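You operate a simulated robot arm through the tools that you are given. There is no shell and no other tool.

You run a simulated two-armed robot. Do the job below in one go: nothing can be reset, and whatever is moved stays where it is left.

TASK
The green capacitor is in backwards: turn it round and clamp it again.
Fine: raise the black cross bar to free it; stripe to the white bar, flush; bar down. Where these are worked on the way, their far stop is far enough and under half their travel is too little: black cross bar.

The check looks at the end state, three seconds after you hand in, the way a careful person would. Anything else that was tipped, shoved, dropped, spilled or broken makes it a failure.

THE ROBOT
Two 7-joint arms with two-finger parallel grippers on one trunk that stands fixed in place. Base frame: the origin is at the foot of the trunk, x ahead of it, y to its left, z up. Readings come in mm, degrees, newtons and seconds.
The left shoulder is at [71, 156, 1180], the right one opposite. Each reaches about 1231 mm from its shoulder. Payload 3.91 kg a hand.
Tool frame (each hand has its own): the origin (TCP) lies between the finger pads and is the grasp point; the fingertips stand 30 mm ahead of it; z points along the fingers, y is the line along which they close. The gripper opens to 110 mm. The fingers are 20 mm wide and 10 mm thick; the gripper's body (48 by 112 mm) begins 55 mm behind the TCP.
Orientation is that of the tool frame in the base frame, as a unit quaternion [w, x, y, z]. With the fingers straight down and closing along the base's y, the tool's x points along the base's -x, its y along +y and its z along -z.

THE INTERFACE
- The arms move only by the tool play_rows. It takes "left_increments", "right_increments" or both (then of equal length, played together; a hand with none holds still); each is a list of rows, each an object of numbers (a shift or turn left out is 0, a gripper value left out holds the last): "dx", "dy", "dz": the shift along the tool's x, y, z in units of 200 mm (1.0 is 200 mm); "wx", "wy", "wz": the turn, a rotation vector about the tool's x, y, z in units of 120 degrees (1.0 is 120 degrees); "grip": the gripper command, from -1 (fully open) to 1 (shut), values between in proportion. In form: [{"dx": .., "dy": .., "dz": .., "wx": .., "wy": .., "wz": .., "grip": ..}, ...]. A call has 1 to 20 rows; each row is the pose to reach, as a shift and turn from the pose commanded when the call began, along the tool's axes at that moment. A call with a number of a shift or a turn outside -1 to 1 is refused whole. Rows are played at 5 a second. More than 50 mm and 8.6 degrees between two rows, or a gripper value outside its range, and nothing of the call is played. Where a pose cannot be reached the arm comes as near as it can. A force on the tool above 40 N (or 10 N above the force at the start of the call, whichever is more), or a blocked arm, ends the call early, and 0.2 s more pass. The fingers move at their own pace (about 108 mm/s each) and stop on an object; they squeeze with about 43 N. The grip force told is the motor's: it shows also when the fingers shut on nothing. Time passes only in rows, and 0.2 s behind the last, so rows that repeat a pose let the fingers close. It gives the time, the measured TCP pose, the force on the tool (base axes), the opening and the grip force at its end, in the units of the frame above (readings bear some noise), with the torque about the TCP (base axes, N m) and any sound that the robot's microphone picked up.
- Cameras (640 x 400 px; columns grow to the right, rows downward): "scene" is now at [140.5, -1.7, 1413.3]; the picture's right is [-0.02, -1.00, 0.00], its down [-0.51, 0.01, -0.86] and it looks along [0.86, -0.02, -0.51] (base axes); focal length 358 px, centre (320, 200). "left" rides on the left gripper at [72, -17, -103] in its tool frame; the picture's right is [0.23, 0.97, 0.00], its down [-0.76, 0.18, -0.62] and it looks along [-0.61, 0.14, 0.78] (tool axes); focal length 222 px, centre (320, 200). "right" rides on the right gripper at [72, 17, -103] in its tool frame; the picture's right is [-0.23, 0.97, 0.00], its down [-0.76, -0.18, -0.62] and it looks along [-0.61, -0.14, 0.78] (tool axes); focal length 222 px, centre (320, 200). There is no depth. A picture from a camera that has moved, and an enlarged one, comes with that camera's place and axes in the base frame and with its lens.
- capture(camera): a new picture of that camera. It takes no simulated time.
- lift_body(by): slides the trunk up (or, below 0, down) by that many mm; the arms and the scene camera ride with it, the base frame stays. It gives what a move gives, with no picture.
- aim_head(pan, tilt): turns the head with the scene camera to pan (to the left, within 86 degrees either way) and tilt (down, from -29 to 69), counted from straight ahead of the robot. It gives what a move gives.
- close_up(camera, box): a new picture of the part [left, top, right, bottom] of that camera's present view, enlarged. It takes no simulated time.
- job_done(): hands the job in; it is judged then, once.

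Nothing tells you positions but the pictures and the camera data. Unless the task says otherwise, let go and move clear before handing in.

The tools are called after ">>>" by a JSON object that holds its "op" and its "data". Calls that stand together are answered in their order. play_rows: Moves the arms, as the interface text tells. Its arguments: {"type":"object","properties":{"left_increments":{"type":"array","items":{"type":"object","properties":{"dx":{"type":"number"},"dy":{"type":"number"},"dz":{"type":"number"},"wx":{"type":"number"},"wy":{"type":"number"},"wz":{"type":"number"},"grip":{"type":"number"}}}},"right_increments":{"type":"array","items":{"type":"object","properties":{"dx":{"type":"number"},"dy":{"type":"number"},"dz":{"type":"number"},"wx":{"type":"number"},"wy":{"type":"number"},"wz":{"type":"number"},"grip":{"type":"number"}}}}},"required":[]} The other tools are called the same way: lift_body (by) moves the trunk up or down; aim_head (pan, tilt) turns the head that bears the scene camera; capture (camera) takes a picture; close_up (camera, box) takes an enlarged picture of a part of a camera's view; job_done () hands the job in.

At the start:

```text
time: 0.0
left_tool_pos: [613.8, 182.9, 1105.7]
left_tool_rot: [0.0, 0.0, 1.0, 0.001]
left_force: [0.7, -0.1, 0.3]
left_moment: [0.02, -0.01, -0.03]
left_grip_width: 110.0
left_finger_force: 0.0
right_tool_pos: [586.9, -257.5, 1081.7]
right_tool_rot: [0.0, 0.0, 1.0, 0.001]
right_force: [-0.2, 0.4, 0.3]
right_moment: [-0.02, -0.01, 0.0]
right_grip_width: 110.0
right_finger_force: 0.2
trunk travel left (down, up): [-625.0, 315.0]
head pan, tilt (commanded): [-1.1, 30.6]
```

scene: 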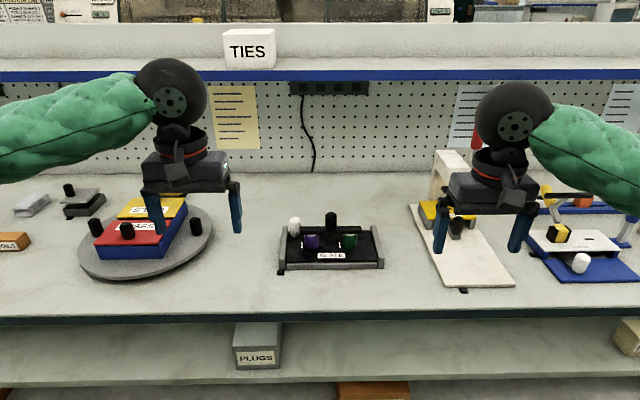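
right: 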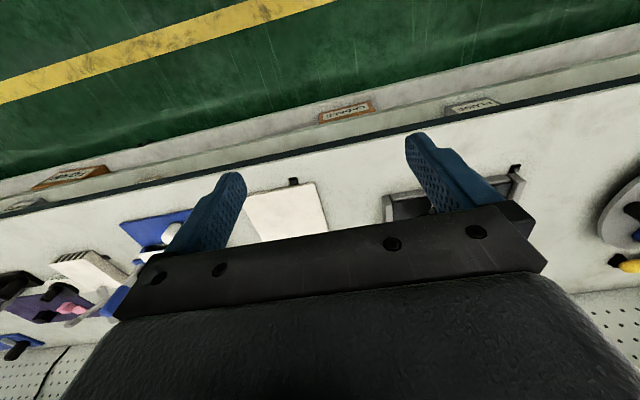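
left: 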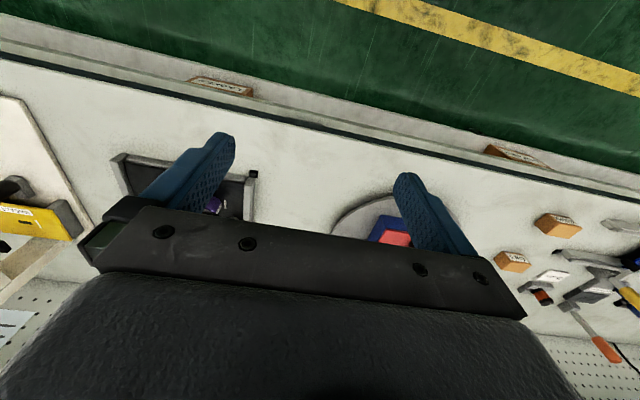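

I see a workbench with a small dark tray labelled in the middle, which seems to hold purple and green parts, plus a white jig on the right. I'll zoom in on the candidates before moving anything.

>>> {"op": "close_up", "data": {"camera": "scene", "box": [260, 195, 400, 283]}}

>>> {"op": "close_up", "data": {"camera": "scene", "box": [400, 140, 640, 290]}}

>>> {"op": "close_up", "data": {"camera": "scene", "box": [0, 160, 260, 290]}}

```text
4.55 times, centred on (330, 239) of scene
camera zoom: at [140.5, -1.7, 1413.3], right [-0.02, -1.0, 0.0], down [-0.51, 0.01, -0.86], along [0.86, -0.02, -0.51], focal length 1626 px, centre (274, 23)
```

zoom: 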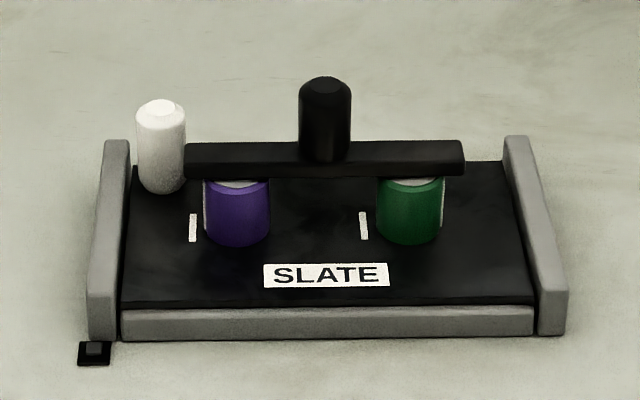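

```text
2.67 times, centred on (520, 215) of scene
camera zoom: at [140.5, -1.7, 1413.3], right [-0.02, -1.0, 0.0], down [-0.51, 0.01, -0.86], along [0.86, -0.02, -0.51], focal length 954 px, centre (-213, 160)
```

zoom: 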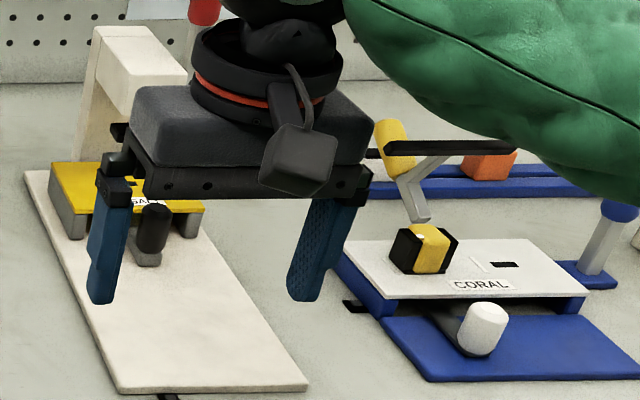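

```text
2.46 times, centred on (130, 225) of scene
camera zoom: at [140.5, -1.7, 1413.3], right [-0.02, -1.0, 0.0], down [-0.51, 0.01, -0.86], along [0.86, -0.02, -0.51], focal length 881 px, centre (788, 138)
```

zoom: 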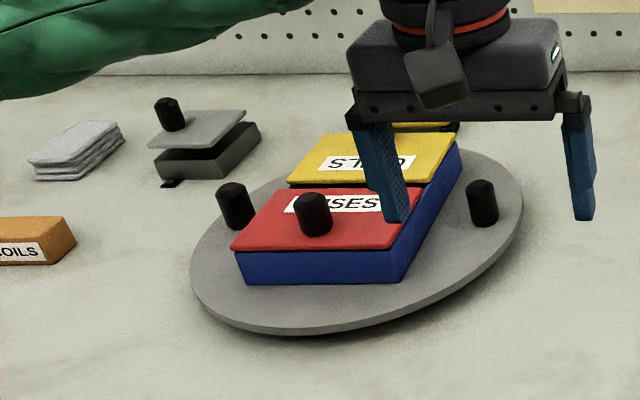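

The SLATE board in the middle holds a purple and a green capacitor under a black cross bar; by triangulation the table is at about z 795 and the board around x 900, y −45. I'll zoom in tighter on its details.

>>> {"op": "close_up", "data": {"camera": "scene", "box": [328, 208, 376, 252]}}

>>> {"op": "close_up", "data": {"camera": "scene", "box": [280, 208, 344, 252]}}

>>> {"op": "close_up", "data": {"camera": "right", "box": [370, 130, 540, 240]}}

>>> {"op": "close_up", "data": {"camera": "left", "box": [90, 130, 270, 240]}}

```text
9.09 times, centred on (352, 230) of scene
camera zoom: at [140.5, -1.7, 1413.3], right [-0.02, -1.0, 0.0], down [-0.51, 0.01, -0.86], along [0.86, -0.02, -0.51], focal length 3252 px, centre (29, -73)
```

zoom: 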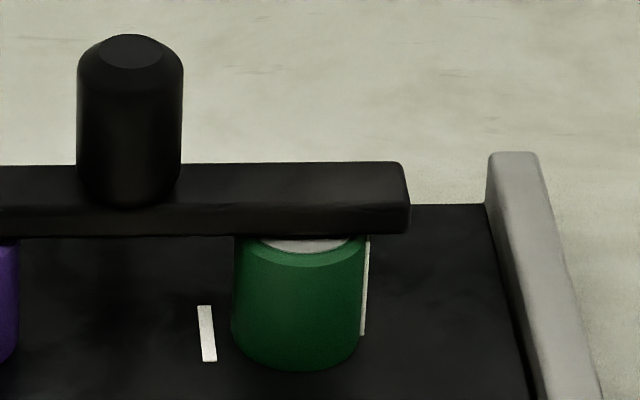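

```text
9.09 times, centred on (312, 230) of scene
camera zoom: at [140.5, -1.7, 1413.3], right [-0.02, -1.0, 0.0], down [-0.51, 0.01, -0.86], along [0.86, -0.02, -0.51], focal length 3252 px, centre (393, -73)
```

zoom: 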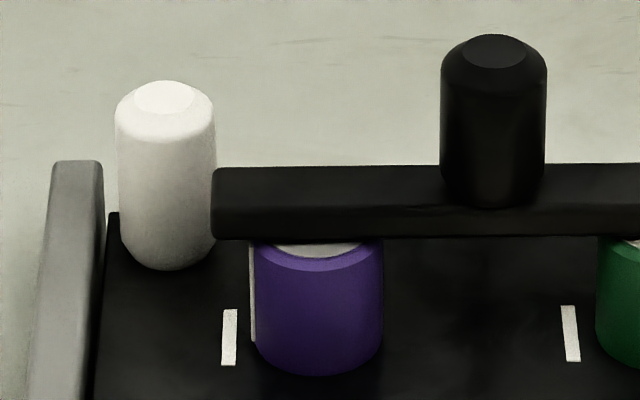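

```text
3.64 times, centred on (455, 185) of right
camera zoom: at [514.0, -241.1, 1184.2], right [0.23, 0.97, 0.0], down [0.76, -0.18, 0.62], along [0.61, -0.14, -0.78], focal length 808 px, centre (-171, 254)
```

zoom: 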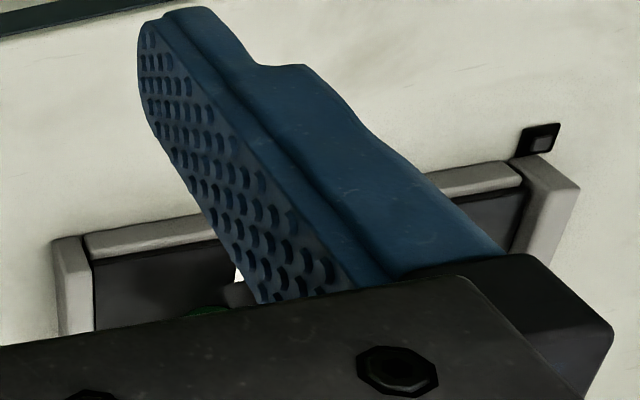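

```text
3.56 times, centred on (180, 185) of left
camera zoom: at [541.2, 164.0, 1209.4], right [-0.23, 0.97, 0.0], down [0.76, 0.18, 0.62], along [0.61, 0.14, -0.78], focal length 790 px, centre (818, 253)
```

zoom: 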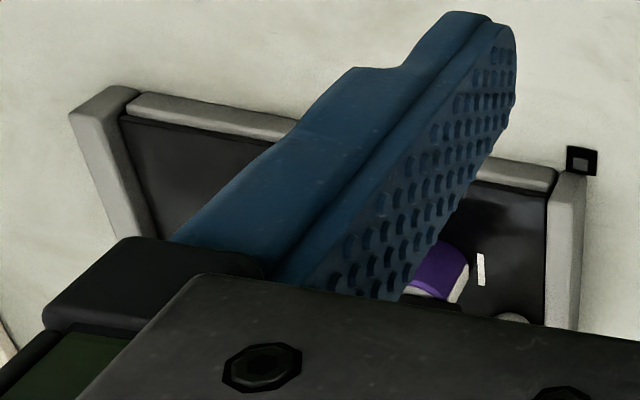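

The bar seems to rest on the two capacitors with a black knob in the middle; the purple one's stripe faces its white mark (left) and the green one's stripe faces away (right). To see how the bar is guided I'll lower the trunk somewhat for a flatter view.

>>> {"op": "lift_body", "data": {"by": -130}}

>>> {"op": "aim_head", "data": {"pan": -2, "tilt": 28}}

>>> {"op": "capture", "data": {"camera": "scene"}}

```text
time: 1.6
left_tool_pos: [614.1, 181.8, 976.0]
left_tool_rot: [-0.001, -0.001, 1.0, 0.0]
left_force: [-0.2, -0.5, 1.1]
left_moment: [0.02, 0.03, 0.02]
left_grip_width: 110.0
left_finger_force: 0.1
right_tool_pos: [586.5, -258.3, 952.5]
right_tool_rot: [0.0, 0.0, 1.0, 0.0]
right_force: [-0.4, 0.6, 0.3]
right_moment: [-0.02, 0.03, 0.0]
right_grip_width: 110.2
right_finger_force: 0.1
trunk travel left (down, up): [-495.0, 445.0]
head pan, tilt (commanded): [-1.1, 30.6]
```

```text
time: 2.2
left_tool_pos: [614.1, 181.8, 975.7]
left_tool_rot: [0.0, -0.001, 1.0, 0.001]
left_force: [0.3, -0.4, 0.7]
left_moment: [0.0, 0.01, -0.04]
left_grip_width: 110.0
left_finger_force: 0.0
right_tool_pos: [585.8, -257.5, 951.6]
right_tool_rot: [0.0, 0.0, 1.0, 0.0]
right_force: [0.3, 0.1, 0.1]
right_moment: [-0.04, -0.01, 0.0]
right_grip_width: 110.1
right_finger_force: 0.1
trunk travel left (down, up): [-495.0, 445.0]
head pan, tilt (commanded): [-2.0, 28.0]
```

```text
taken
camera scene: at [141.5, -3.1, 1287.3], right [-0.03, -1.0, 0.0], down [-0.47, 0.02, -0.88], along [0.88, -0.03, -0.47], focal length 358 px, centre (320, 200)
```

scene: 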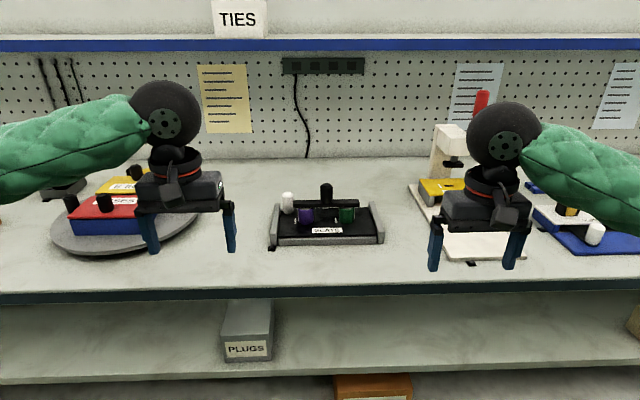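

>>> {"op": "close_up", "data": {"camera": "scene", "box": [262, 178, 390, 258]}}

>>> {"op": "close_up", "data": {"camera": "scene", "box": [296, 180, 360, 220]}}

```text
5.00 times, centred on (326, 218) of scene
camera zoom: at [141.5, -3.1, 1287.3], right [-0.03, -1.0, 0.0], down [-0.47, 0.02, -0.88], along [0.88, -0.03, -0.47], focal length 1789 px, centre (290, 110)
```

zoom: 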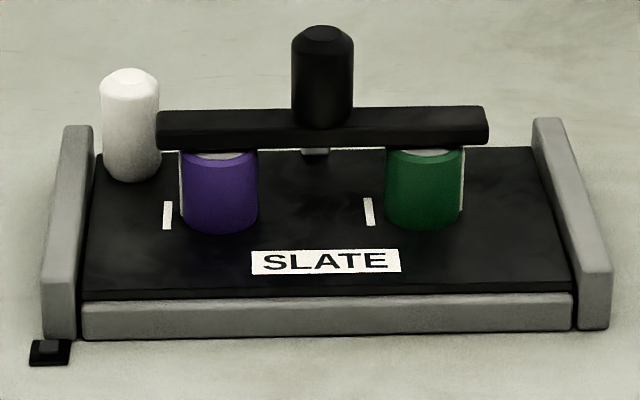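

```text
10.00 times, centred on (328, 200) of scene
camera zoom: at [141.5, -3.1, 1287.3], right [-0.03, -1.0, 0.0], down [-0.47, 0.02, -0.88], along [0.88, -0.03, -0.47], focal length 3578 px, centre (240, 200)
```

zoom: 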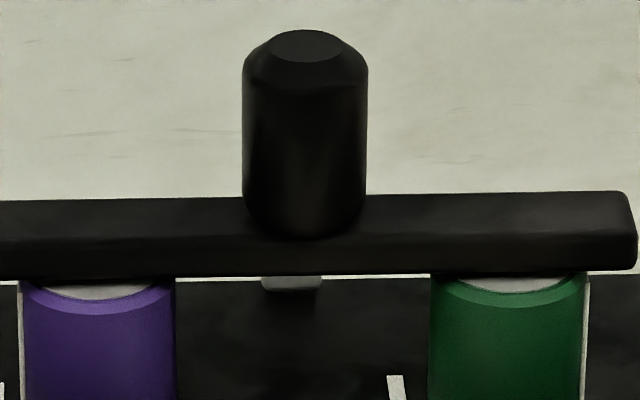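

The bar's centre is about [894, −45], knob top near z 927; the green capacitor is about 38 mm wide at [897, −93], z 828–870. I'll turn the right hand so it points forward-left with its camera on top, to look at the board from the right side and to test the pose I'll need later.

>>> {"op": "play_rows", "data": {"right_increments": [{"dx": -0.03, "dy": 0.01, "dz": 0.006, "wx": -0.0442, "wy": 0.0183, "wz": 0.0442}, {"dx": -0.06, "dy": 0.02, "dz": 0.012, "wx": -0.0884, "wy": 0.0366, "wz": 0.0884}, {"dx": -0.09, "dy": 0.03, "dz": 0.018, "wx": -0.1326, "wy": 0.0549, "wz": 0.1326}, {"dx": -0.12, "dy": 0.04, "dz": 0.024, "wx": -0.1768, "wy": 0.0733, "wz": 0.1768}, {"dx": -0.15, "dy": 0.05, "dz": 0.03, "wx": -0.2211, "wy": 0.0916, "wz": 0.2211}, {"dx": -0.18, "dy": 0.06, "dz": 0.036, "wx": -0.2653, "wy": 0.1099, "wz": 0.2653}, {"dx": -0.21, "dy": 0.07, "dz": 0.042, "wx": -0.3095, "wy": 0.1282, "wz": 0.3095}, {"dx": -0.24, "dy": 0.08, "dz": 0.048, "wx": -0.3537, "wy": 0.1465, "wz": 0.3537}, {"dx": -0.27, "dy": 0.09, "dz": 0.054, "wx": -0.3979, "wy": 0.1648, "wz": 0.3979}, {"dx": -0.3, "dy": 0.1, "dz": 0.06, "wx": -0.4421, "wy": 0.1832, "wz": 0.4421}, {"dx": -0.33, "dy": 0.11, "dz": 0.066, "wx": -0.4863, "wy": 0.2015, "wz": 0.4863}, {"dx": -0.36, "dy": 0.12, "dz": 0.072, "wx": -0.5305, "wy": 0.2198, "wz": 0.5305}, {"dx": -0.39, "dy": 0.13, "dz": 0.078, "wx": -0.5747, "wy": 0.2381, "wz": 0.5747}, {"dx": -0.42, "dy": 0.14, "dz": 0.084, "wx": -0.6189, "wy": 0.2564, "wz": 0.6189}, {"dx": -0.45, "dy": 0.15, "dz": 0.09, "wx": -0.6632, "wy": 0.2747, "wz": 0.6632}, {"dx": -0.48, "dy": 0.16, "dz": 0.096, "wx": -0.7074, "wy": 0.2931, "wz": 0.7074}, {"dx": -0.51, "dy": 0.17, "dz": 0.102, "wx": -0.7516, "wy": 0.3114, "wz": 0.7516}, {"dx": -0.54, "dy": 0.18, "dz": 0.108, "wx": -0.7958, "wy": 0.3297, "wz": 0.7958}, {"dx": -0.57, "dy": 0.19, "dz": 0.114, "wx": -0.84, "wy": 0.348, "wz": 0.84}]}}

>>> {"op": "capture", "data": {"camera": "scene"}}

>>> {"op": "capture", "data": {"camera": "right"}}

```text
time: 6.2
left_tool_pos: [614.8, 183.3, 975.1]
left_tool_rot: [0.0, 0.0, 1.0, 0.0]
left_force: [0.9, -0.1, 0.8]
left_moment: [-0.05, 0.0, 0.0]
left_grip_width: 109.8
left_finger_force: 0.0
right_tool_pos: [699.1, -219.6, 927.3]
right_tool_rot: [-0.27, 0.654, 0.27, 0.653]
right_force: [0.4, 0.7, 0.0]
right_moment: [-0.04, -0.04, -0.04]
right_grip_width: 110.3
right_finger_force: 0.0
trunk travel left (down, up): [-495.0, 445.0]
head pan, tilt (commanded): [-2.0, 28.0]
```

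```text
taken
camera scene: at [141.6, -3.1, 1287.2], right [-0.03, -1.0, 0.0], down [-0.47, 0.02, -0.88], along [0.88, -0.03, -0.47], focal length 358 px, centre (320, 200)
```

scene: 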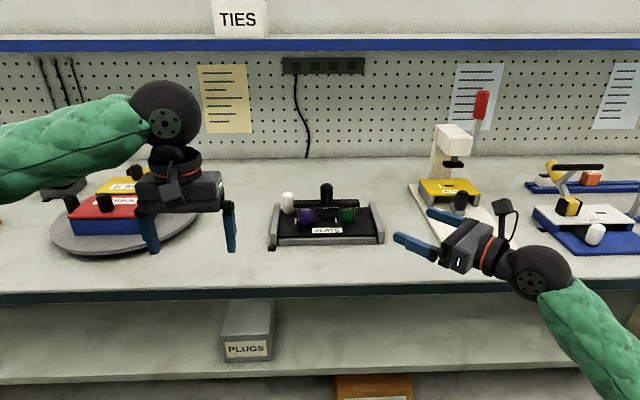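

```text
taken
camera right: at [639.0, -305.3, 999.4], right [0.69, -0.69, -0.23], down [-0.57, -0.31, -0.76], along [0.45, 0.65, -0.61], focal length 222 px, centre (320, 200)
```

right: 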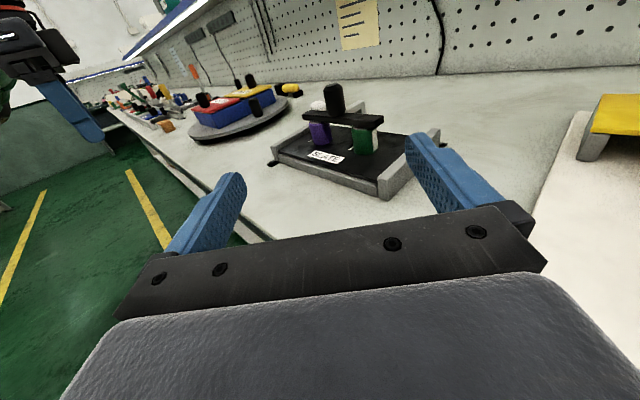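

The pose is reachable and gives a good side view of the board. Zooming in on it.

>>> {"op": "close_up", "data": {"camera": "right", "box": [260, 75, 450, 205]}}

>>> {"op": "close_up", "data": {"camera": "right", "box": [300, 78, 390, 160]}}

```text
3.08 times, centred on (355, 140) of right
camera zoom: at [639.0, -305.3, 999.4], right [0.69, -0.69, -0.23], down [-0.57, -0.31, -0.76], along [0.45, 0.65, -0.61], focal length 684 px, centre (212, 385)
```

zoom: 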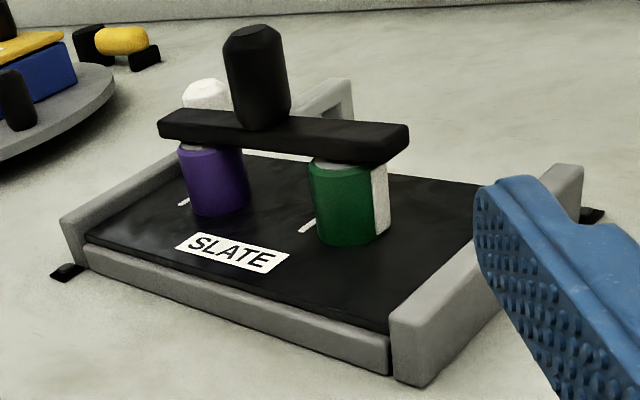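

```text
4.88 times, centred on (345, 119) of right
camera zoom: at [639.0, -305.3, 999.4], right [0.69, -0.69, -0.23], down [-0.57, -0.31, -0.76], along [0.45, 0.65, -0.61], focal length 1084 px, centre (198, 595)
```

zoom: 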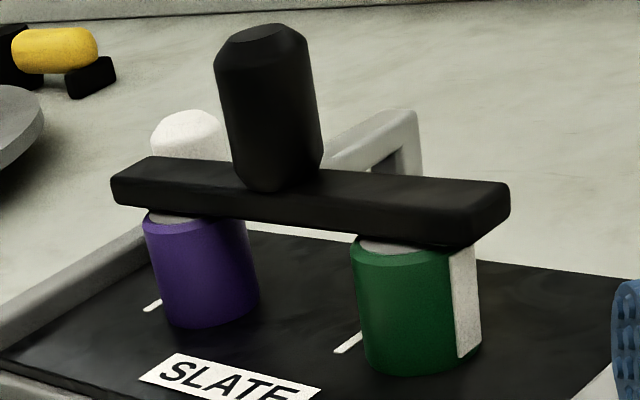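

A gray bracket rises behind the board and reaches forward to the bar. I'll bring the right camera closer for a better look at it.

>>> {"op": "play_rows", "data": {"right_increments": [{"dx": -0.03, "dy": 0.043, "dz": 0.09}, {"dx": -0.06, "dy": 0.086, "dz": 0.18}, {"dx": -0.09, "dy": 0.13, "dz": 0.27}, {"dx": -0.12, "dy": 0.173, "dz": 0.36}, {"dx": -0.15, "dy": 0.216, "dz": 0.45}, {"dx": -0.185, "dy": 0.26, "dz": 0.544}]}}

>>> {"op": "capture", "data": {"camera": "right"}}

>>> {"op": "close_up", "data": {"camera": "right", "box": [220, 40, 420, 200]}}

```text
time: 7.6
left_tool_pos: [615.3, 181.1, 975.1]
left_tool_rot: [-0.001, 0.0, 1.0, 0.0]
left_force: [1.2, -0.6, -0.7]
left_moment: [0.0, 0.01, 0.01]
left_grip_width: 110.0
left_finger_force: 0.1
right_tool_pos: [815.0, -180.4, 891.6]
right_tool_rot: [-0.271, 0.653, 0.272, 0.653]
right_force: [-0.3, 0.2, 0.6]
right_moment: [0.01, 0.01, 0.0]
right_grip_width: 110.0
right_finger_force: 0.0
trunk travel left (down, up): [-495.0, 445.0]
head pan, tilt (commanded): [-2.0, 28.0]
```

```text
taken
camera right: at [754.3, -266.1, 963.5], right [0.69, -0.69, -0.23], down [-0.57, -0.32, -0.76], along [0.45, 0.65, -0.61], focal length 222 px, centre (320, 200)
```

right: 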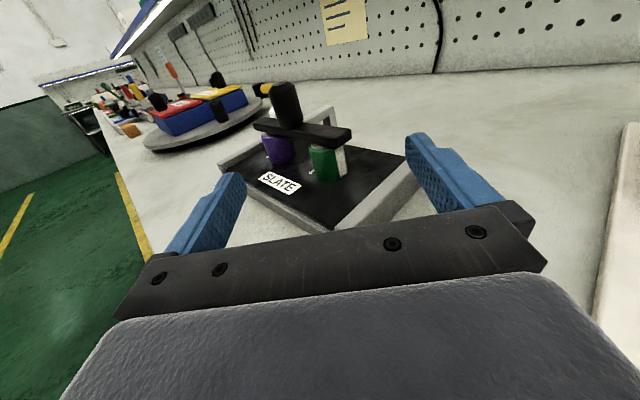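

```text
2.50 times, centred on (320, 120) of right
camera zoom: at [754.3, -266.1, 963.5], right [0.69, -0.69, -0.23], down [-0.57, -0.32, -0.76], along [0.45, 0.65, -0.61], focal length 555 px, centre (320, 400)
```

zoom: 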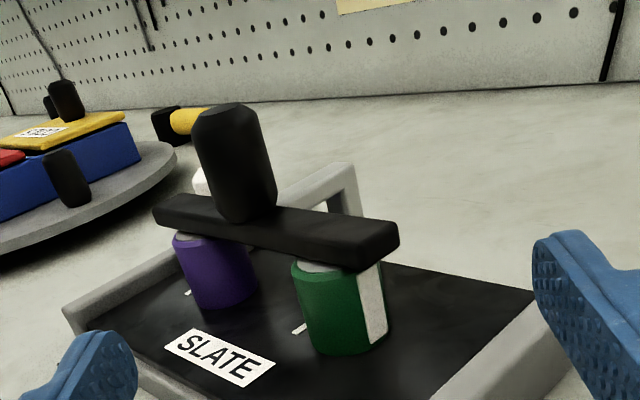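

>>> {"op": "close_up", "data": {"camera": "right", "box": [300, 95, 364, 145]}}

>>> {"op": "close_up", "data": {"camera": "scene", "box": [400, 80, 640, 270]}}

```text
8.00 times, centred on (332, 120) of right
camera zoom: at [754.3, -266.1, 963.5], right [0.69, -0.69, -0.23], down [-0.57, -0.32, -0.76], along [0.45, 0.65, -0.61], focal length 1777 px, centre (224, 840)
```

zoom: 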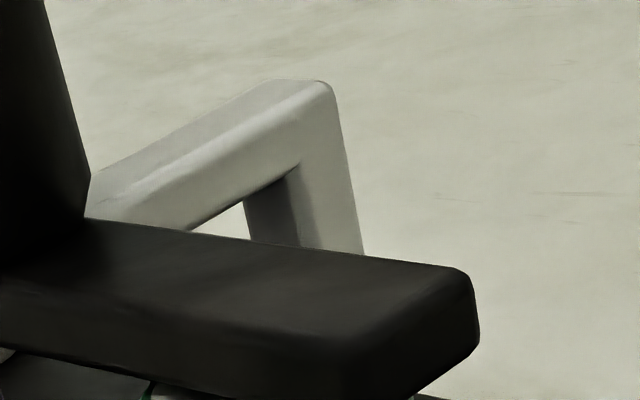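

```text
2.11 times, centred on (520, 175) of scene
camera zoom: at [141.8, -2.9, 1287.3], right [-0.04, -1.0, 0.0], down [-0.47, 0.02, -0.88], along [0.88, -0.03, -0.47], focal length 753 px, centre (-101, 253)
```

zoom: 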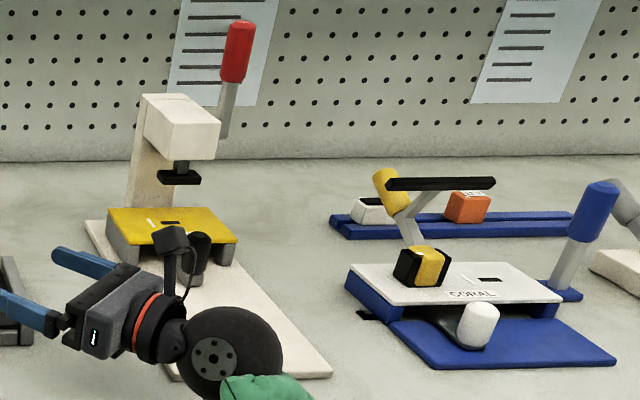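

The bar hangs on a gray bracket standing behind it, at bar level. I'll pull the right hand back a little as an observer and bring the left hand over the black knob, fingers down, well above it.

>>> {"op": "play_rows", "data": {"left_increments": [{"dx": -0.09, "dy": -0.077, "dz": -0.009}, {"dx": -0.181, "dy": -0.154, "dz": -0.019}, {"dx": -0.272, "dy": -0.231, "dz": -0.028}, {"dx": -0.3625, "dy": -0.3075, "dz": -0.0375}, {"dx": -0.453, "dy": -0.384, "dz": -0.047}, {"dx": -0.544, "dy": -0.461, "dz": -0.056}, {"dx": -0.634, "dy": -0.538, "dz": -0.066}, {"dx": -0.725, "dy": -0.615, "dz": -0.075}], "right_increments": [{"dz": -0.05}, {"dz": -0.1}, {"dz": -0.15}, {"dz": -0.2}, {"dz": -0.25}, {"dz": -0.3}, {"dz": -0.35}, {"dz": -0.35}]}}

>>> {"op": "capture", "data": {"camera": "left"}}

>>> {"op": "capture", "data": {"camera": "scene"}}

```text
time: 9.4
left_tool_pos: [758.9, 58.4, 990.1]
left_tool_rot: [0.0, -0.001, 1.0, 0.0]
left_force: [0.2, 0.6, -0.2]
left_moment: [0.02, 0.01, 0.0]
left_grip_width: 110.0
left_finger_force: 0.0
right_tool_pos: [765.6, -228.7, 892.4]
right_tool_rot: [-0.271, 0.654, 0.271, 0.653]
right_force: [-0.5, 0.2, -0.5]
right_moment: [0.03, 0.02, -0.01]
right_grip_width: 109.9
right_finger_force: 0.1
trunk travel left (down, up): [-495.0, 445.0]
head pan, tilt (commanded): [-2.0, 28.0]
```

```text
taken
camera left: at [685.8, 41.2, 1095.3], right [-0.23, 0.97, 0.0], down [0.76, 0.18, 0.62], along [0.61, 0.14, -0.78], focal length 222 px, centre (320, 200)
```

left: 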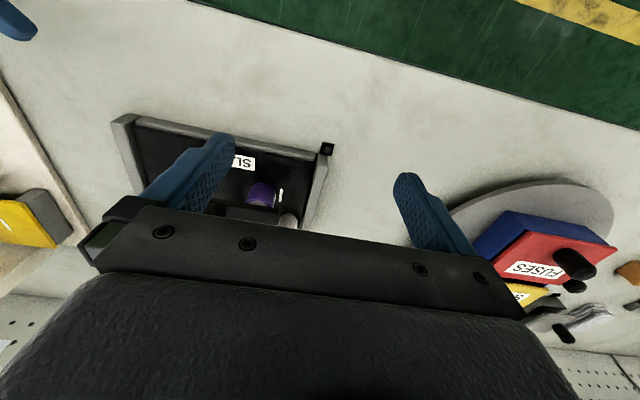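

```text
taken
camera scene: at [141.9, -3.5, 1287.3], right [-0.03, -1.0, 0.0], down [-0.47, 0.02, -0.88], along [0.88, -0.03, -0.47], focal length 358 px, centre (320, 200)
```

scene: 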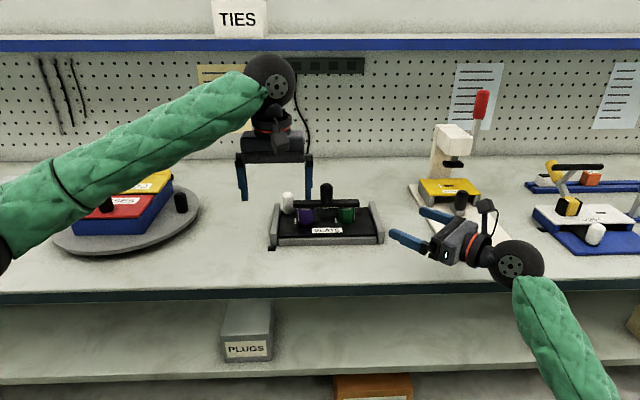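

Clear so far; continuing the left hand to directly above the knob.

>>> {"op": "play_rows", "data": {"left_increments": [{"dx": -0.084, "dy": -0.065}, {"dx": -0.169, "dy": -0.129}, {"dx": -0.253, "dy": -0.194}, {"dx": -0.337, "dy": -0.258}, {"dx": -0.422, "dy": -0.323}, {"dx": -0.506, "dy": -0.388}, {"dx": -0.59, "dy": -0.452}, {"dx": -0.675, "dy": -0.517}, {"dx": -0.675, "dy": -0.517}]}}

>>> {"op": "capture", "data": {"camera": "left"}}

>>> {"op": "capture", "data": {"camera": "right"}}

>>> {"op": "capture", "data": {"camera": "scene"}}

```text
time: 11.4
left_tool_pos: [894.0, -44.5, 992.2]
left_tool_rot: [0.0, -0.001, 1.0, 0.0]
left_force: [0.3, 0.4, 0.3]
left_moment: [0.0, 0.01, -0.02]
left_grip_width: 110.1
left_finger_force: 0.1
right_tool_pos: [764.6, -229.5, 893.0]
right_tool_rot: [-0.271, 0.653, 0.271, 0.653]
right_force: [-0.7, -0.3, -0.8]
right_moment: [0.02, -0.02, -0.02]
right_grip_width: 110.1
right_finger_force: 0.0
trunk travel left (down, up): [-495.0, 445.0]
head pan, tilt (commanded): [-2.0, 28.0]
```

```text
taken
camera left: at [820.7, -62.0, 1095.3], right [-0.23, 0.97, 0.0], down [0.76, 0.18, 0.62], along [0.61, 0.14, -0.78], focal length 222 px, centre (320, 200)
```

left: 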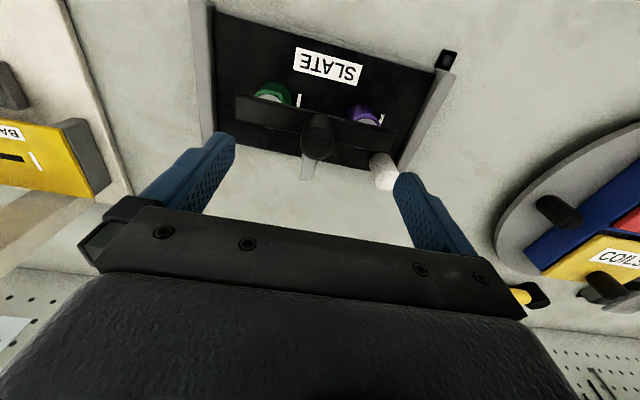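

```text
taken
camera right: at [704.3, -314.0, 964.6], right [0.69, -0.69, -0.23], down [-0.57, -0.32, -0.76], along [0.45, 0.65, -0.61], focal length 222 px, centre (320, 200)
```

right: 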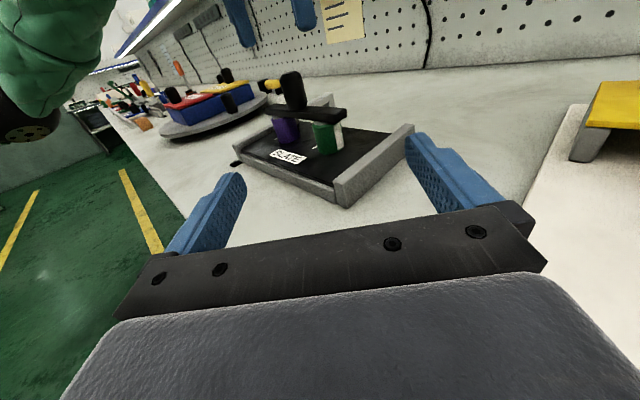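

```text
taken
camera scene: at [141.4, -3.0, 1287.4], right [-0.03, -1.0, 0.0], down [-0.47, 0.02, -0.88], along [0.88, -0.03, -0.47], focal length 358 px, centre (320, 200)
```

scene: 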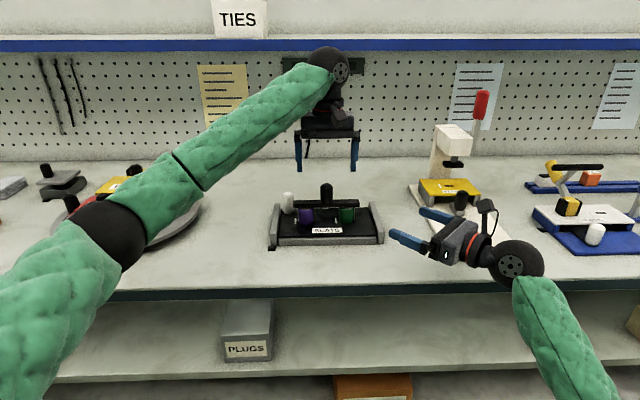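

The left camera now looks down on the bar, knob and bracket from above. Zooming there.

>>> {"op": "close_up", "data": {"camera": "left", "box": [220, 40, 420, 190]}}

>>> {"op": "close_up", "data": {"camera": "left", "box": [285, 90, 365, 190]}}

```text
2.67 times, centred on (320, 115) of left
camera zoom: at [820.7, -62.0, 1095.3], right [-0.23, 0.97, 0.0], down [0.76, 0.18, 0.62], along [0.61, 0.14, -0.78], focal length 592 px, centre (320, 427)
```

zoom: 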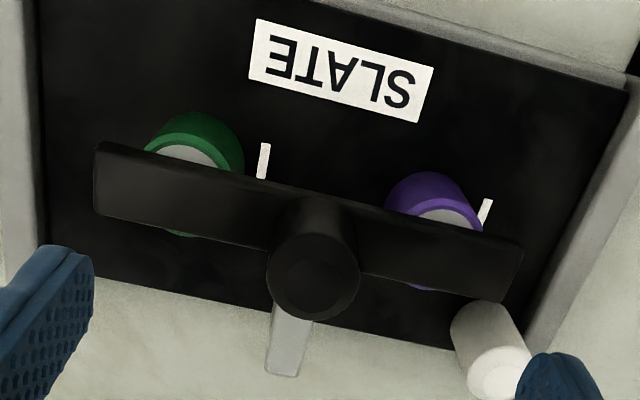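

```text
4.00 times, centred on (325, 140) of left
camera zoom: at [820.7, -62.0, 1095.3], right [-0.23, 0.97, 0.0], down [0.76, 0.18, 0.62], along [0.61, 0.14, -0.78], focal length 888 px, centre (300, 440)
```

zoom: 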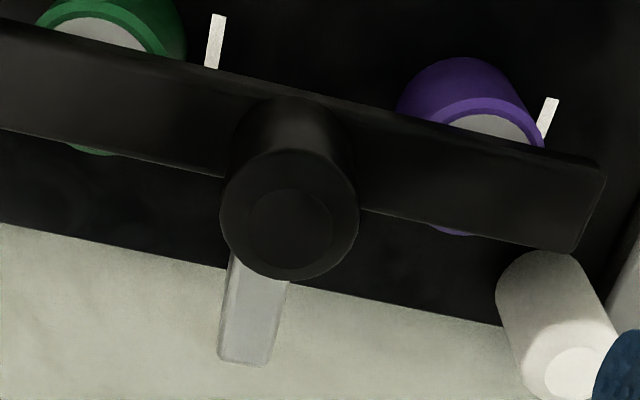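

The knob is at about [895, −46], top z ≈ 927. Lowering the left hand around it to TCP z ≈ 920, fingers open.

>>> {"op": "play_rows", "data": {"left_increments": [{"dx": -0.005, "dy": -0.007, "dz": 0.06}, {"dx": -0.005, "dy": -0.007, "dz": 0.12}, {"dx": -0.005, "dy": -0.007, "dz": 0.18}, {"dx": -0.005, "dy": -0.007, "dz": 0.24}, {"dx": -0.005, "dy": -0.007, "dz": 0.3}, {"dx": -0.005, "dy": -0.007, "dz": 0.33}, {"dx": -0.005, "dy": -0.007, "dz": 0.35}, {"dx": -0.005, "dy": -0.007, "dz": 0.36}]}}

>>> {"op": "capture", "data": {"camera": "left"}}

>>> {"op": "close_up", "data": {"camera": "right", "box": [220, 30, 400, 190]}}

>>> {"op": "close_up", "data": {"camera": "scene", "box": [262, 158, 390, 258]}}

```text
time: 13.2
left_tool_pos: [894.6, -45.3, 918.6]
left_tool_rot: [-0.001, -0.002, 1.0, 0.0]
left_force: [0.7, -0.3, 0.4]
left_moment: [0.04, -0.02, 0.0]
left_grip_width: 110.4
left_finger_force: 0.0
right_tool_pos: [765.1, -229.3, 893.1]
right_tool_rot: [-0.271, 0.653, 0.271, 0.653]
right_force: [-0.5, -0.2, -0.1]
right_moment: [0.02, 0.02, 0.0]
right_grip_width: 110.0
right_finger_force: 0.1
trunk travel left (down, up): [-495.0, 445.0]
head pan, tilt (commanded): [-2.0, 28.0]
```

```text
taken
camera left: at [822.3, -64.0, 1022.3], right [-0.23, 0.97, 0.0], down [0.76, 0.18, 0.62], along [0.61, 0.14, -0.78], focal length 222 px, centre (320, 200)
```

left: 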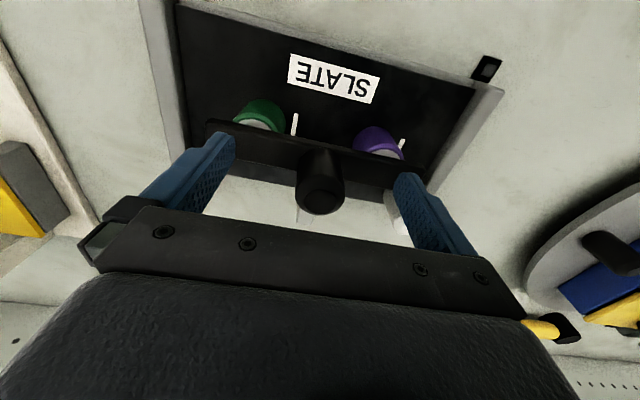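

```text
2.50 times, centred on (310, 110) of right
camera zoom: at [704.4, -314.2, 964.5], right [0.69, -0.69, -0.23], down [-0.57, -0.32, -0.76], along [0.45, 0.65, -0.61], focal length 555 px, centre (345, 425)
```

zoom: 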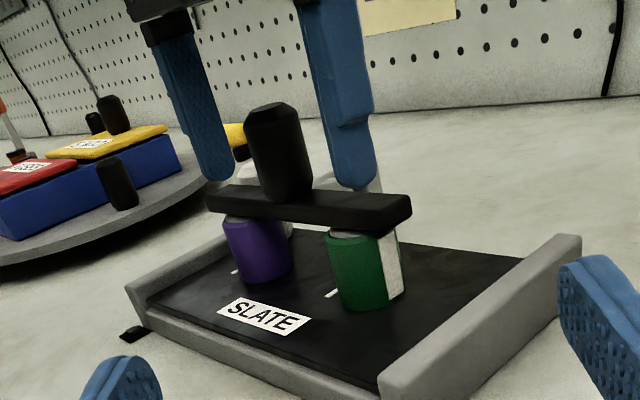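

```text
4.00 times, centred on (326, 208) of scene
camera zoom: at [141.5, -3.2, 1287.4], right [-0.03, -1.0, 0.0], down [-0.47, 0.02, -0.88], along [0.88, -0.03, -0.47], focal length 1431 px, centre (296, 168)
```

zoom: 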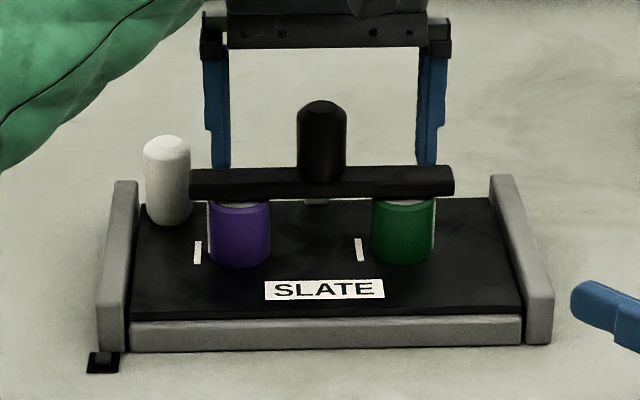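

The fingertips hang just above the bar on either side of the knob, centred on it. Closing the left gripper on the knob.

>>> {"op": "play_rows", "data": {"left_increments": [{"grip": 1}, {"grip": 1}, {"grip": 1}, {"grip": 1}, {"grip": 1}]}}

>>> {"op": "close_up", "data": {"camera": "scene", "box": [262, 158, 390, 258]}}

```text
time: 14.4
left_tool_pos: [895.4, -44.8, 918.5]
left_tool_rot: [0.0, -0.001, 1.0, -0.001]
left_force: [-1.0, 8.4, -0.5]
left_moment: [0.76, 0.06, 0.06]
left_grip_width: 29.2
left_finger_force: 45.1
right_tool_pos: [764.3, -228.5, 893.3]
right_tool_rot: [-0.269, 0.654, 0.271, 0.653]
right_force: [0.3, 0.0, -0.8]
right_moment: [-0.03, 0.02, -0.01]
right_grip_width: 109.9
right_finger_force: 0.2
trunk travel left (down, up): [-495.0, 445.0]
head pan, tilt (commanded): [-2.0, 28.0]
```

```text
4.00 times, centred on (326, 208) of scene
camera zoom: at [141.5, -2.5, 1287.4], right [-0.03, -1.0, 0.0], down [-0.47, 0.02, -0.88], along [0.88, -0.03, -0.47], focal length 1431 px, centre (296, 168)
```

zoom: 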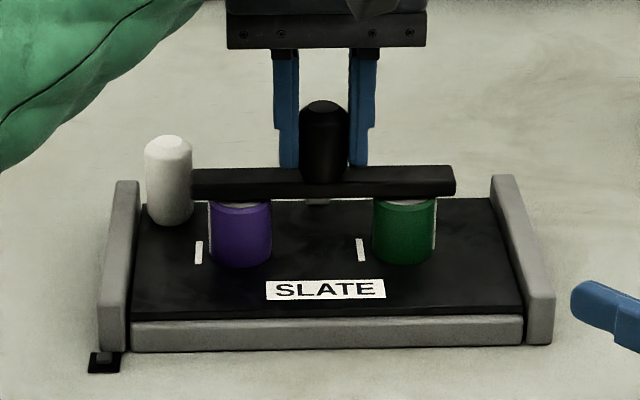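

The knob is held (29 mm wide). Lifting gently by 15 mm to see how the bar moves.

>>> {"op": "play_rows", "data": {"left_increments": [{"dy": 0.003, "dz": -0.012, "grip": 1}, {"dy": 0.005, "dz": -0.025, "grip": 1}, {"dy": 0.005, "dz": -0.037, "grip": 1}, {"dy": 0.005, "dz": -0.05, "grip": 1}, {"dy": 0.005, "dz": -0.062, "grip": 1}, {"dy": 0.005, "dz": -0.075, "grip": 1}]}}

>>> {"op": "close_up", "data": {"camera": "scene", "box": [262, 158, 390, 258]}}

>>> {"op": "close_up", "data": {"camera": "right", "box": [220, 30, 400, 190]}}

```text
time: 15.8
left_tool_pos: [896.9, -45.7, 931.7]
left_tool_rot: [-0.001, 0.0, 1.0, 0.0]
left_force: [-1.8, 3.0, -20.0]
left_moment: [-0.72, 1.21, -0.11]
left_grip_width: 29.3
left_finger_force: 45.0
right_tool_pos: [766.4, -229.6, 893.2]
right_tool_rot: [-0.271, 0.654, 0.271, 0.652]
right_force: [0.5, -0.4, 0.7]
right_moment: [-0.01, -0.01, 0.01]
right_grip_width: 110.1
right_finger_force: 0.1
trunk travel left (down, up): [-495.0, 445.0]
head pan, tilt (commanded): [-2.0, 28.0]
```

```text
4.00 times, centred on (326, 208) of scene
camera zoom: at [143.2, -3.2, 1287.1], right [-0.04, -1.0, 0.0], down [-0.47, 0.02, -0.88], along [0.88, -0.03, -0.47], focal length 1431 px, centre (296, 168)
```

zoom: 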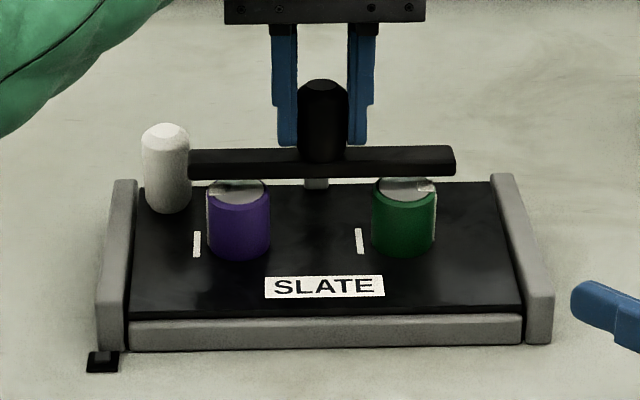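

```text
2.50 times, centred on (310, 110) of right
camera zoom: at [705.6, -314.3, 963.4], right [0.69, -0.69, -0.23], down [-0.57, -0.32, -0.76], along [0.45, 0.65, -0.61], focal length 555 px, centre (345, 425)
```

zoom: 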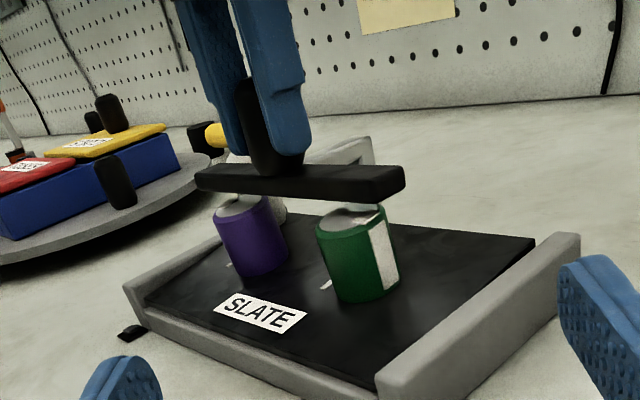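

Lifting also tips the black plate up at its back: the plate isn't fixed in the gray frame, so the bar's slide is stiff. Let me look closely before setting it back down.

>>> {"op": "close_up", "data": {"camera": "right", "box": [270, 70, 390, 160]}}

>>> {"op": "close_up", "data": {"camera": "scene", "box": [290, 180, 386, 240]}}

>>> {"op": "close_up", "data": {"camera": "left", "box": [200, 20, 420, 220]}}

```text
4.44 times, centred on (330, 115) of right
camera zoom: at [705.6, -314.3, 963.4], right [0.69, -0.69, -0.23], down [-0.57, -0.32, -0.76], along [0.45, 0.65, -0.61], focal length 987 px, centre (276, 578)
```

zoom: 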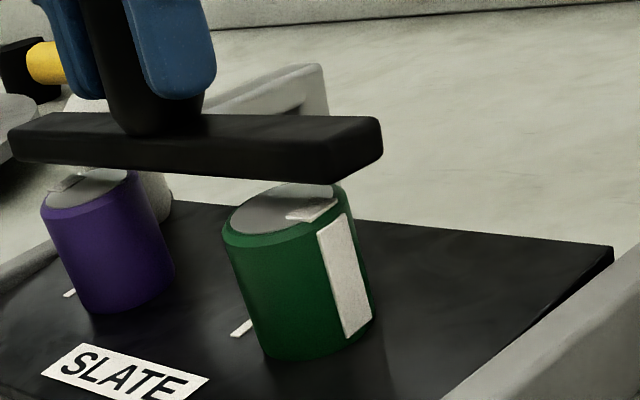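

```text
6.67 times, centred on (338, 210) of scene
camera zoom: at [143.2, -3.2, 1287.1], right [-0.04, -1.0, 0.0], down [-0.47, 0.02, -0.88], along [0.88, -0.03, -0.47], focal length 2385 px, centre (200, 133)
```

zoom: 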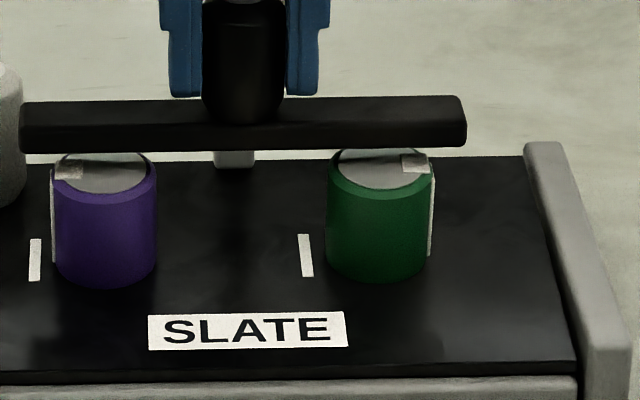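

```text
2.00 times, centred on (310, 120) of left
camera zoom: at [823.4, -62.7, 1035.9], right [-0.23, 0.97, 0.0], down [0.76, 0.18, 0.62], along [0.6, 0.14, -0.78], focal length 444 px, centre (340, 360)
```

zoom: 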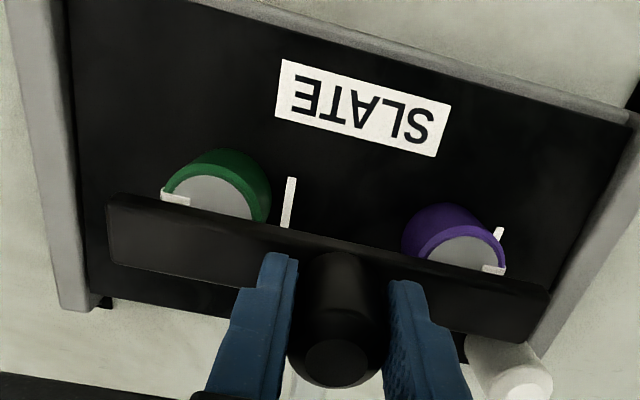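

The plate with both caps tipped forward because the bar's slide grips harder than the plate weighs; the white knob on the plate must be the holding handle. I'll lower it back exactly the way it came, then hold the white handle with the left hand and lift the bar with the right.

>>> {"op": "play_rows", "data": {"left_increments": [{"dz": 0.012, "grip": 1}, {"dz": 0.025, "grip": 1}, {"dz": 0.037, "grip": 1}, {"dz": 0.05, "grip": 1}, {"dz": 0.06, "grip": 1}, {"dz": 0.067, "grip": 1}, {"dz": 0.073, "grip": 1}, {"dz": 0.075, "grip": 1}, {"dz": 0.075, "grip": 1}]}}

>>> {"op": "close_up", "data": {"camera": "scene", "box": [262, 158, 390, 258]}}

>>> {"op": "close_up", "data": {"camera": "right", "box": [220, 30, 400, 190]}}

```text
time: 17.8
left_tool_pos: [895.6, -45.6, 918.9]
left_tool_rot: [0.0, 0.0, 1.0, 0.0]
left_force: [4.2, -5.3, 13.3]
left_moment: [0.61, -1.09, -0.07]
left_grip_width: 28.9
left_finger_force: 44.5
right_tool_pos: [764.4, -229.0, 893.1]
right_tool_rot: [-0.272, 0.653, 0.271, 0.653]
right_force: [0.4, -0.1, 0.5]
right_moment: [-0.02, -0.01, 0.0]
right_grip_width: 110.1
right_finger_force: 0.0
trunk travel left (down, up): [-495.0, 445.0]
head pan, tilt (commanded): [-2.0, 28.0]
```

```text
4.00 times, centred on (326, 208) of scene
camera zoom: at [140.6, -3.6, 1287.5], right [-0.04, -1.0, 0.0], down [-0.47, 0.02, -0.88], along [0.88, -0.03, -0.47], focal length 1431 px, centre (296, 168)
```

zoom: 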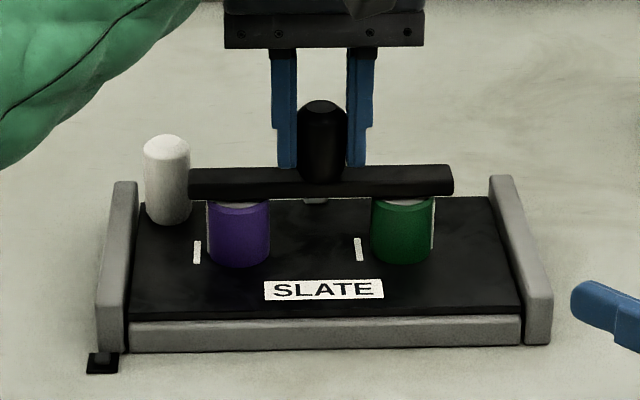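

```text
2.50 times, centred on (310, 110) of right
camera zoom: at [703.6, -314.6, 964.9], right [0.69, -0.69, -0.23], down [-0.57, -0.32, -0.76], along [0.45, 0.65, -0.61], focal length 555 px, centre (345, 425)
```

zoom: 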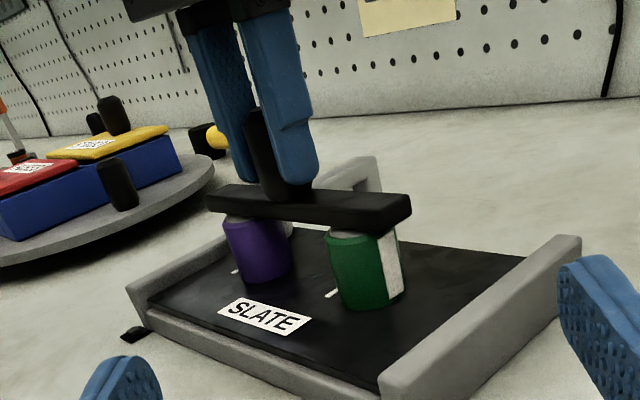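

Everything is back as it was. Now I release the knob with the left hand and go straight up.

>>> {"op": "play_rows", "data": {"left_increments": [{"grip": -1}, {"grip": -1}, {"grip": -1}, {"grip": -1}, {"dz": -0.03, "grip": -1}, {"dz": -0.1, "grip": -1}, {"dz": -0.2, "grip": -1}, {"dz": -0.3, "grip": -1}, {"dz": -0.4, "grip": -1}, {"dz": -0.45, "grip": -1}]}}

>>> {"op": "close_up", "data": {"camera": "scene", "box": [262, 158, 390, 258]}}

```text
time: 20.0
left_tool_pos: [897.5, -44.2, 1006.7]
left_tool_rot: [-0.001, -0.001, 1.0, 0.0]
left_force: [0.0, 0.0, 0.1]
left_moment: [0.01, 0.0, -0.02]
left_grip_width: 109.8
left_finger_force: 0.0
right_tool_pos: [765.1, -230.2, 891.6]
right_tool_rot: [-0.271, 0.653, 0.272, 0.653]
right_force: [-0.1, 0.9, 0.1]
right_moment: [0.01, -0.01, 0.01]
right_grip_width: 110.3
right_finger_force: 0.0
trunk travel left (down, up): [-495.0, 445.0]
head pan, tilt (commanded): [-2.0, 28.0]
```

```text
4.00 times, centred on (326, 208) of scene
camera zoom: at [141.5, -3.3, 1287.3], right [-0.03, -1.0, 0.0], down [-0.47, 0.02, -0.88], along [0.88, -0.03, -0.47], focal length 1431 px, centre (296, 168)
```

zoom: 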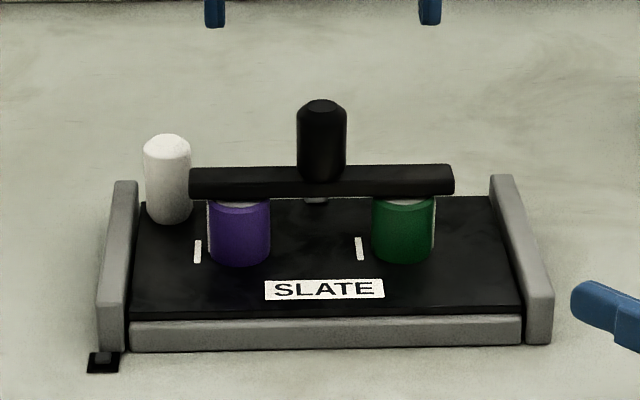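

The bar is back in its original place. Now moving the left hand to the left and turning it so it can come at the white handle leaning from the left, closing along x.

>>> {"op": "play_rows", "data": {"left_increments": [{"dx": -0.014, "dy": 0.077, "wx": 0.0163, "wy": -0.0163, "wz": 0.0609}, {"dx": -0.027, "dy": 0.153, "wx": 0.0327, "wy": -0.0327, "wz": 0.1218}, {"dx": -0.041, "dy": 0.23, "wx": 0.049, "wy": -0.049, "wz": 0.1828}, {"dx": -0.055, "dy": 0.307, "wx": 0.0653, "wy": -0.0653, "wz": 0.2437}, {"dx": -0.069, "dy": 0.383, "wx": 0.0817, "wy": -0.0817, "wz": 0.3046}, {"dx": -0.082, "dy": 0.46, "wx": 0.098, "wy": -0.098, "wz": 0.3655}, {"dx": -0.096, "dy": 0.537, "wx": 0.1143, "wy": -0.1143, "wz": 0.4264}, {"dx": -0.11, "dy": 0.613, "wx": 0.1307, "wy": -0.1307, "wz": 0.4873}, {"dx": -0.124, "dy": 0.69, "wx": 0.147, "wy": -0.147, "wz": 0.5483}, {"dx": -0.137, "dy": 0.767, "wx": 0.1633, "wy": -0.1633, "wz": 0.6092}, {"dx": -0.151, "dy": 0.843, "wx": 0.1797, "wy": -0.1797, "wz": 0.6701}, {"dx": -0.165, "dy": 0.92, "wx": 0.196, "wy": -0.196, "wz": 0.731}, {"dx": -0.165, "dy": 0.92, "wx": 0.196, "wy": -0.196, "wz": 0.731}]}}

>>> {"op": "capture", "data": {"camera": "scene"}}

>>> {"op": "capture", "data": {"camera": "left"}}

```text
time: 22.8
left_tool_pos: [927.5, 140.6, 1009.0]
left_tool_rot: [0.183, 0.683, 0.683, -0.183]
left_force: [0.6, 1.1, 0.6]
left_moment: [-0.03, 0.01, 0.03]
left_grip_width: 110.2
left_finger_force: 0.1
right_tool_pos: [764.3, -229.6, 892.2]
right_tool_rot: [-0.271, 0.653, 0.271, 0.653]
right_force: [-0.5, 0.4, 0.3]
right_moment: [0.0, 0.0, 0.02]
right_grip_width: 109.9
right_finger_force: 0.1
trunk travel left (down, up): [-495.0, 445.0]
head pan, tilt (commanded): [-2.0, 28.0]
```

```text
taken
camera scene: at [141.5, -3.3, 1287.4], right [-0.04, -1.0, 0.0], down [-0.47, 0.02, -0.88], along [0.88, -0.03, -0.47], focal length 358 px, centre (320, 200)
```

scene: 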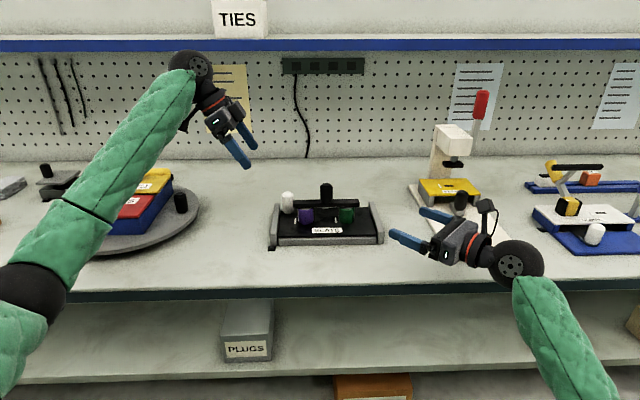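

```text
taken
camera left: at [909.7, 254.3, 1062.9], right [0.97, 0.2, -0.11], down [0.18, -0.35, 0.92], along [0.14, -0.92, -0.37], focal length 222 px, centre (320, 200)
```

left: 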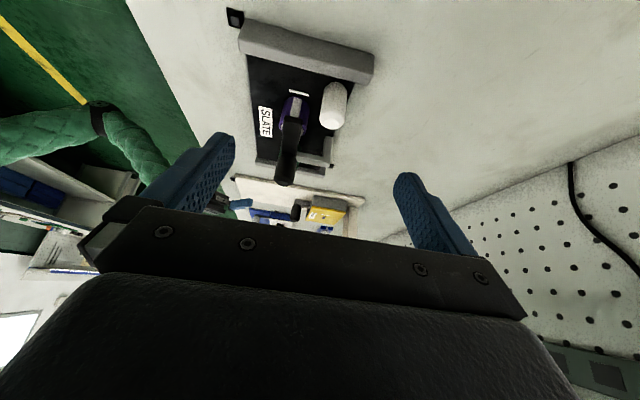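

The pose is good and gives a side view from the left. Zooming in on the bracket and white handle.

>>> {"op": "close_up", "data": {"camera": "left", "box": [220, 10, 390, 200]}}

```text
2.11 times, centred on (305, 105) of left
camera zoom: at [909.7, 254.3, 1062.9], right [0.97, 0.2, -0.11], down [0.18, -0.35, 0.92], along [0.14, -0.92, -0.37], focal length 468 px, centre (352, 400)
```

zoom: 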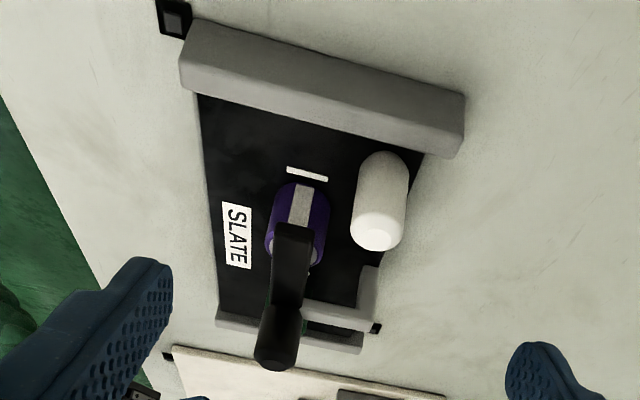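

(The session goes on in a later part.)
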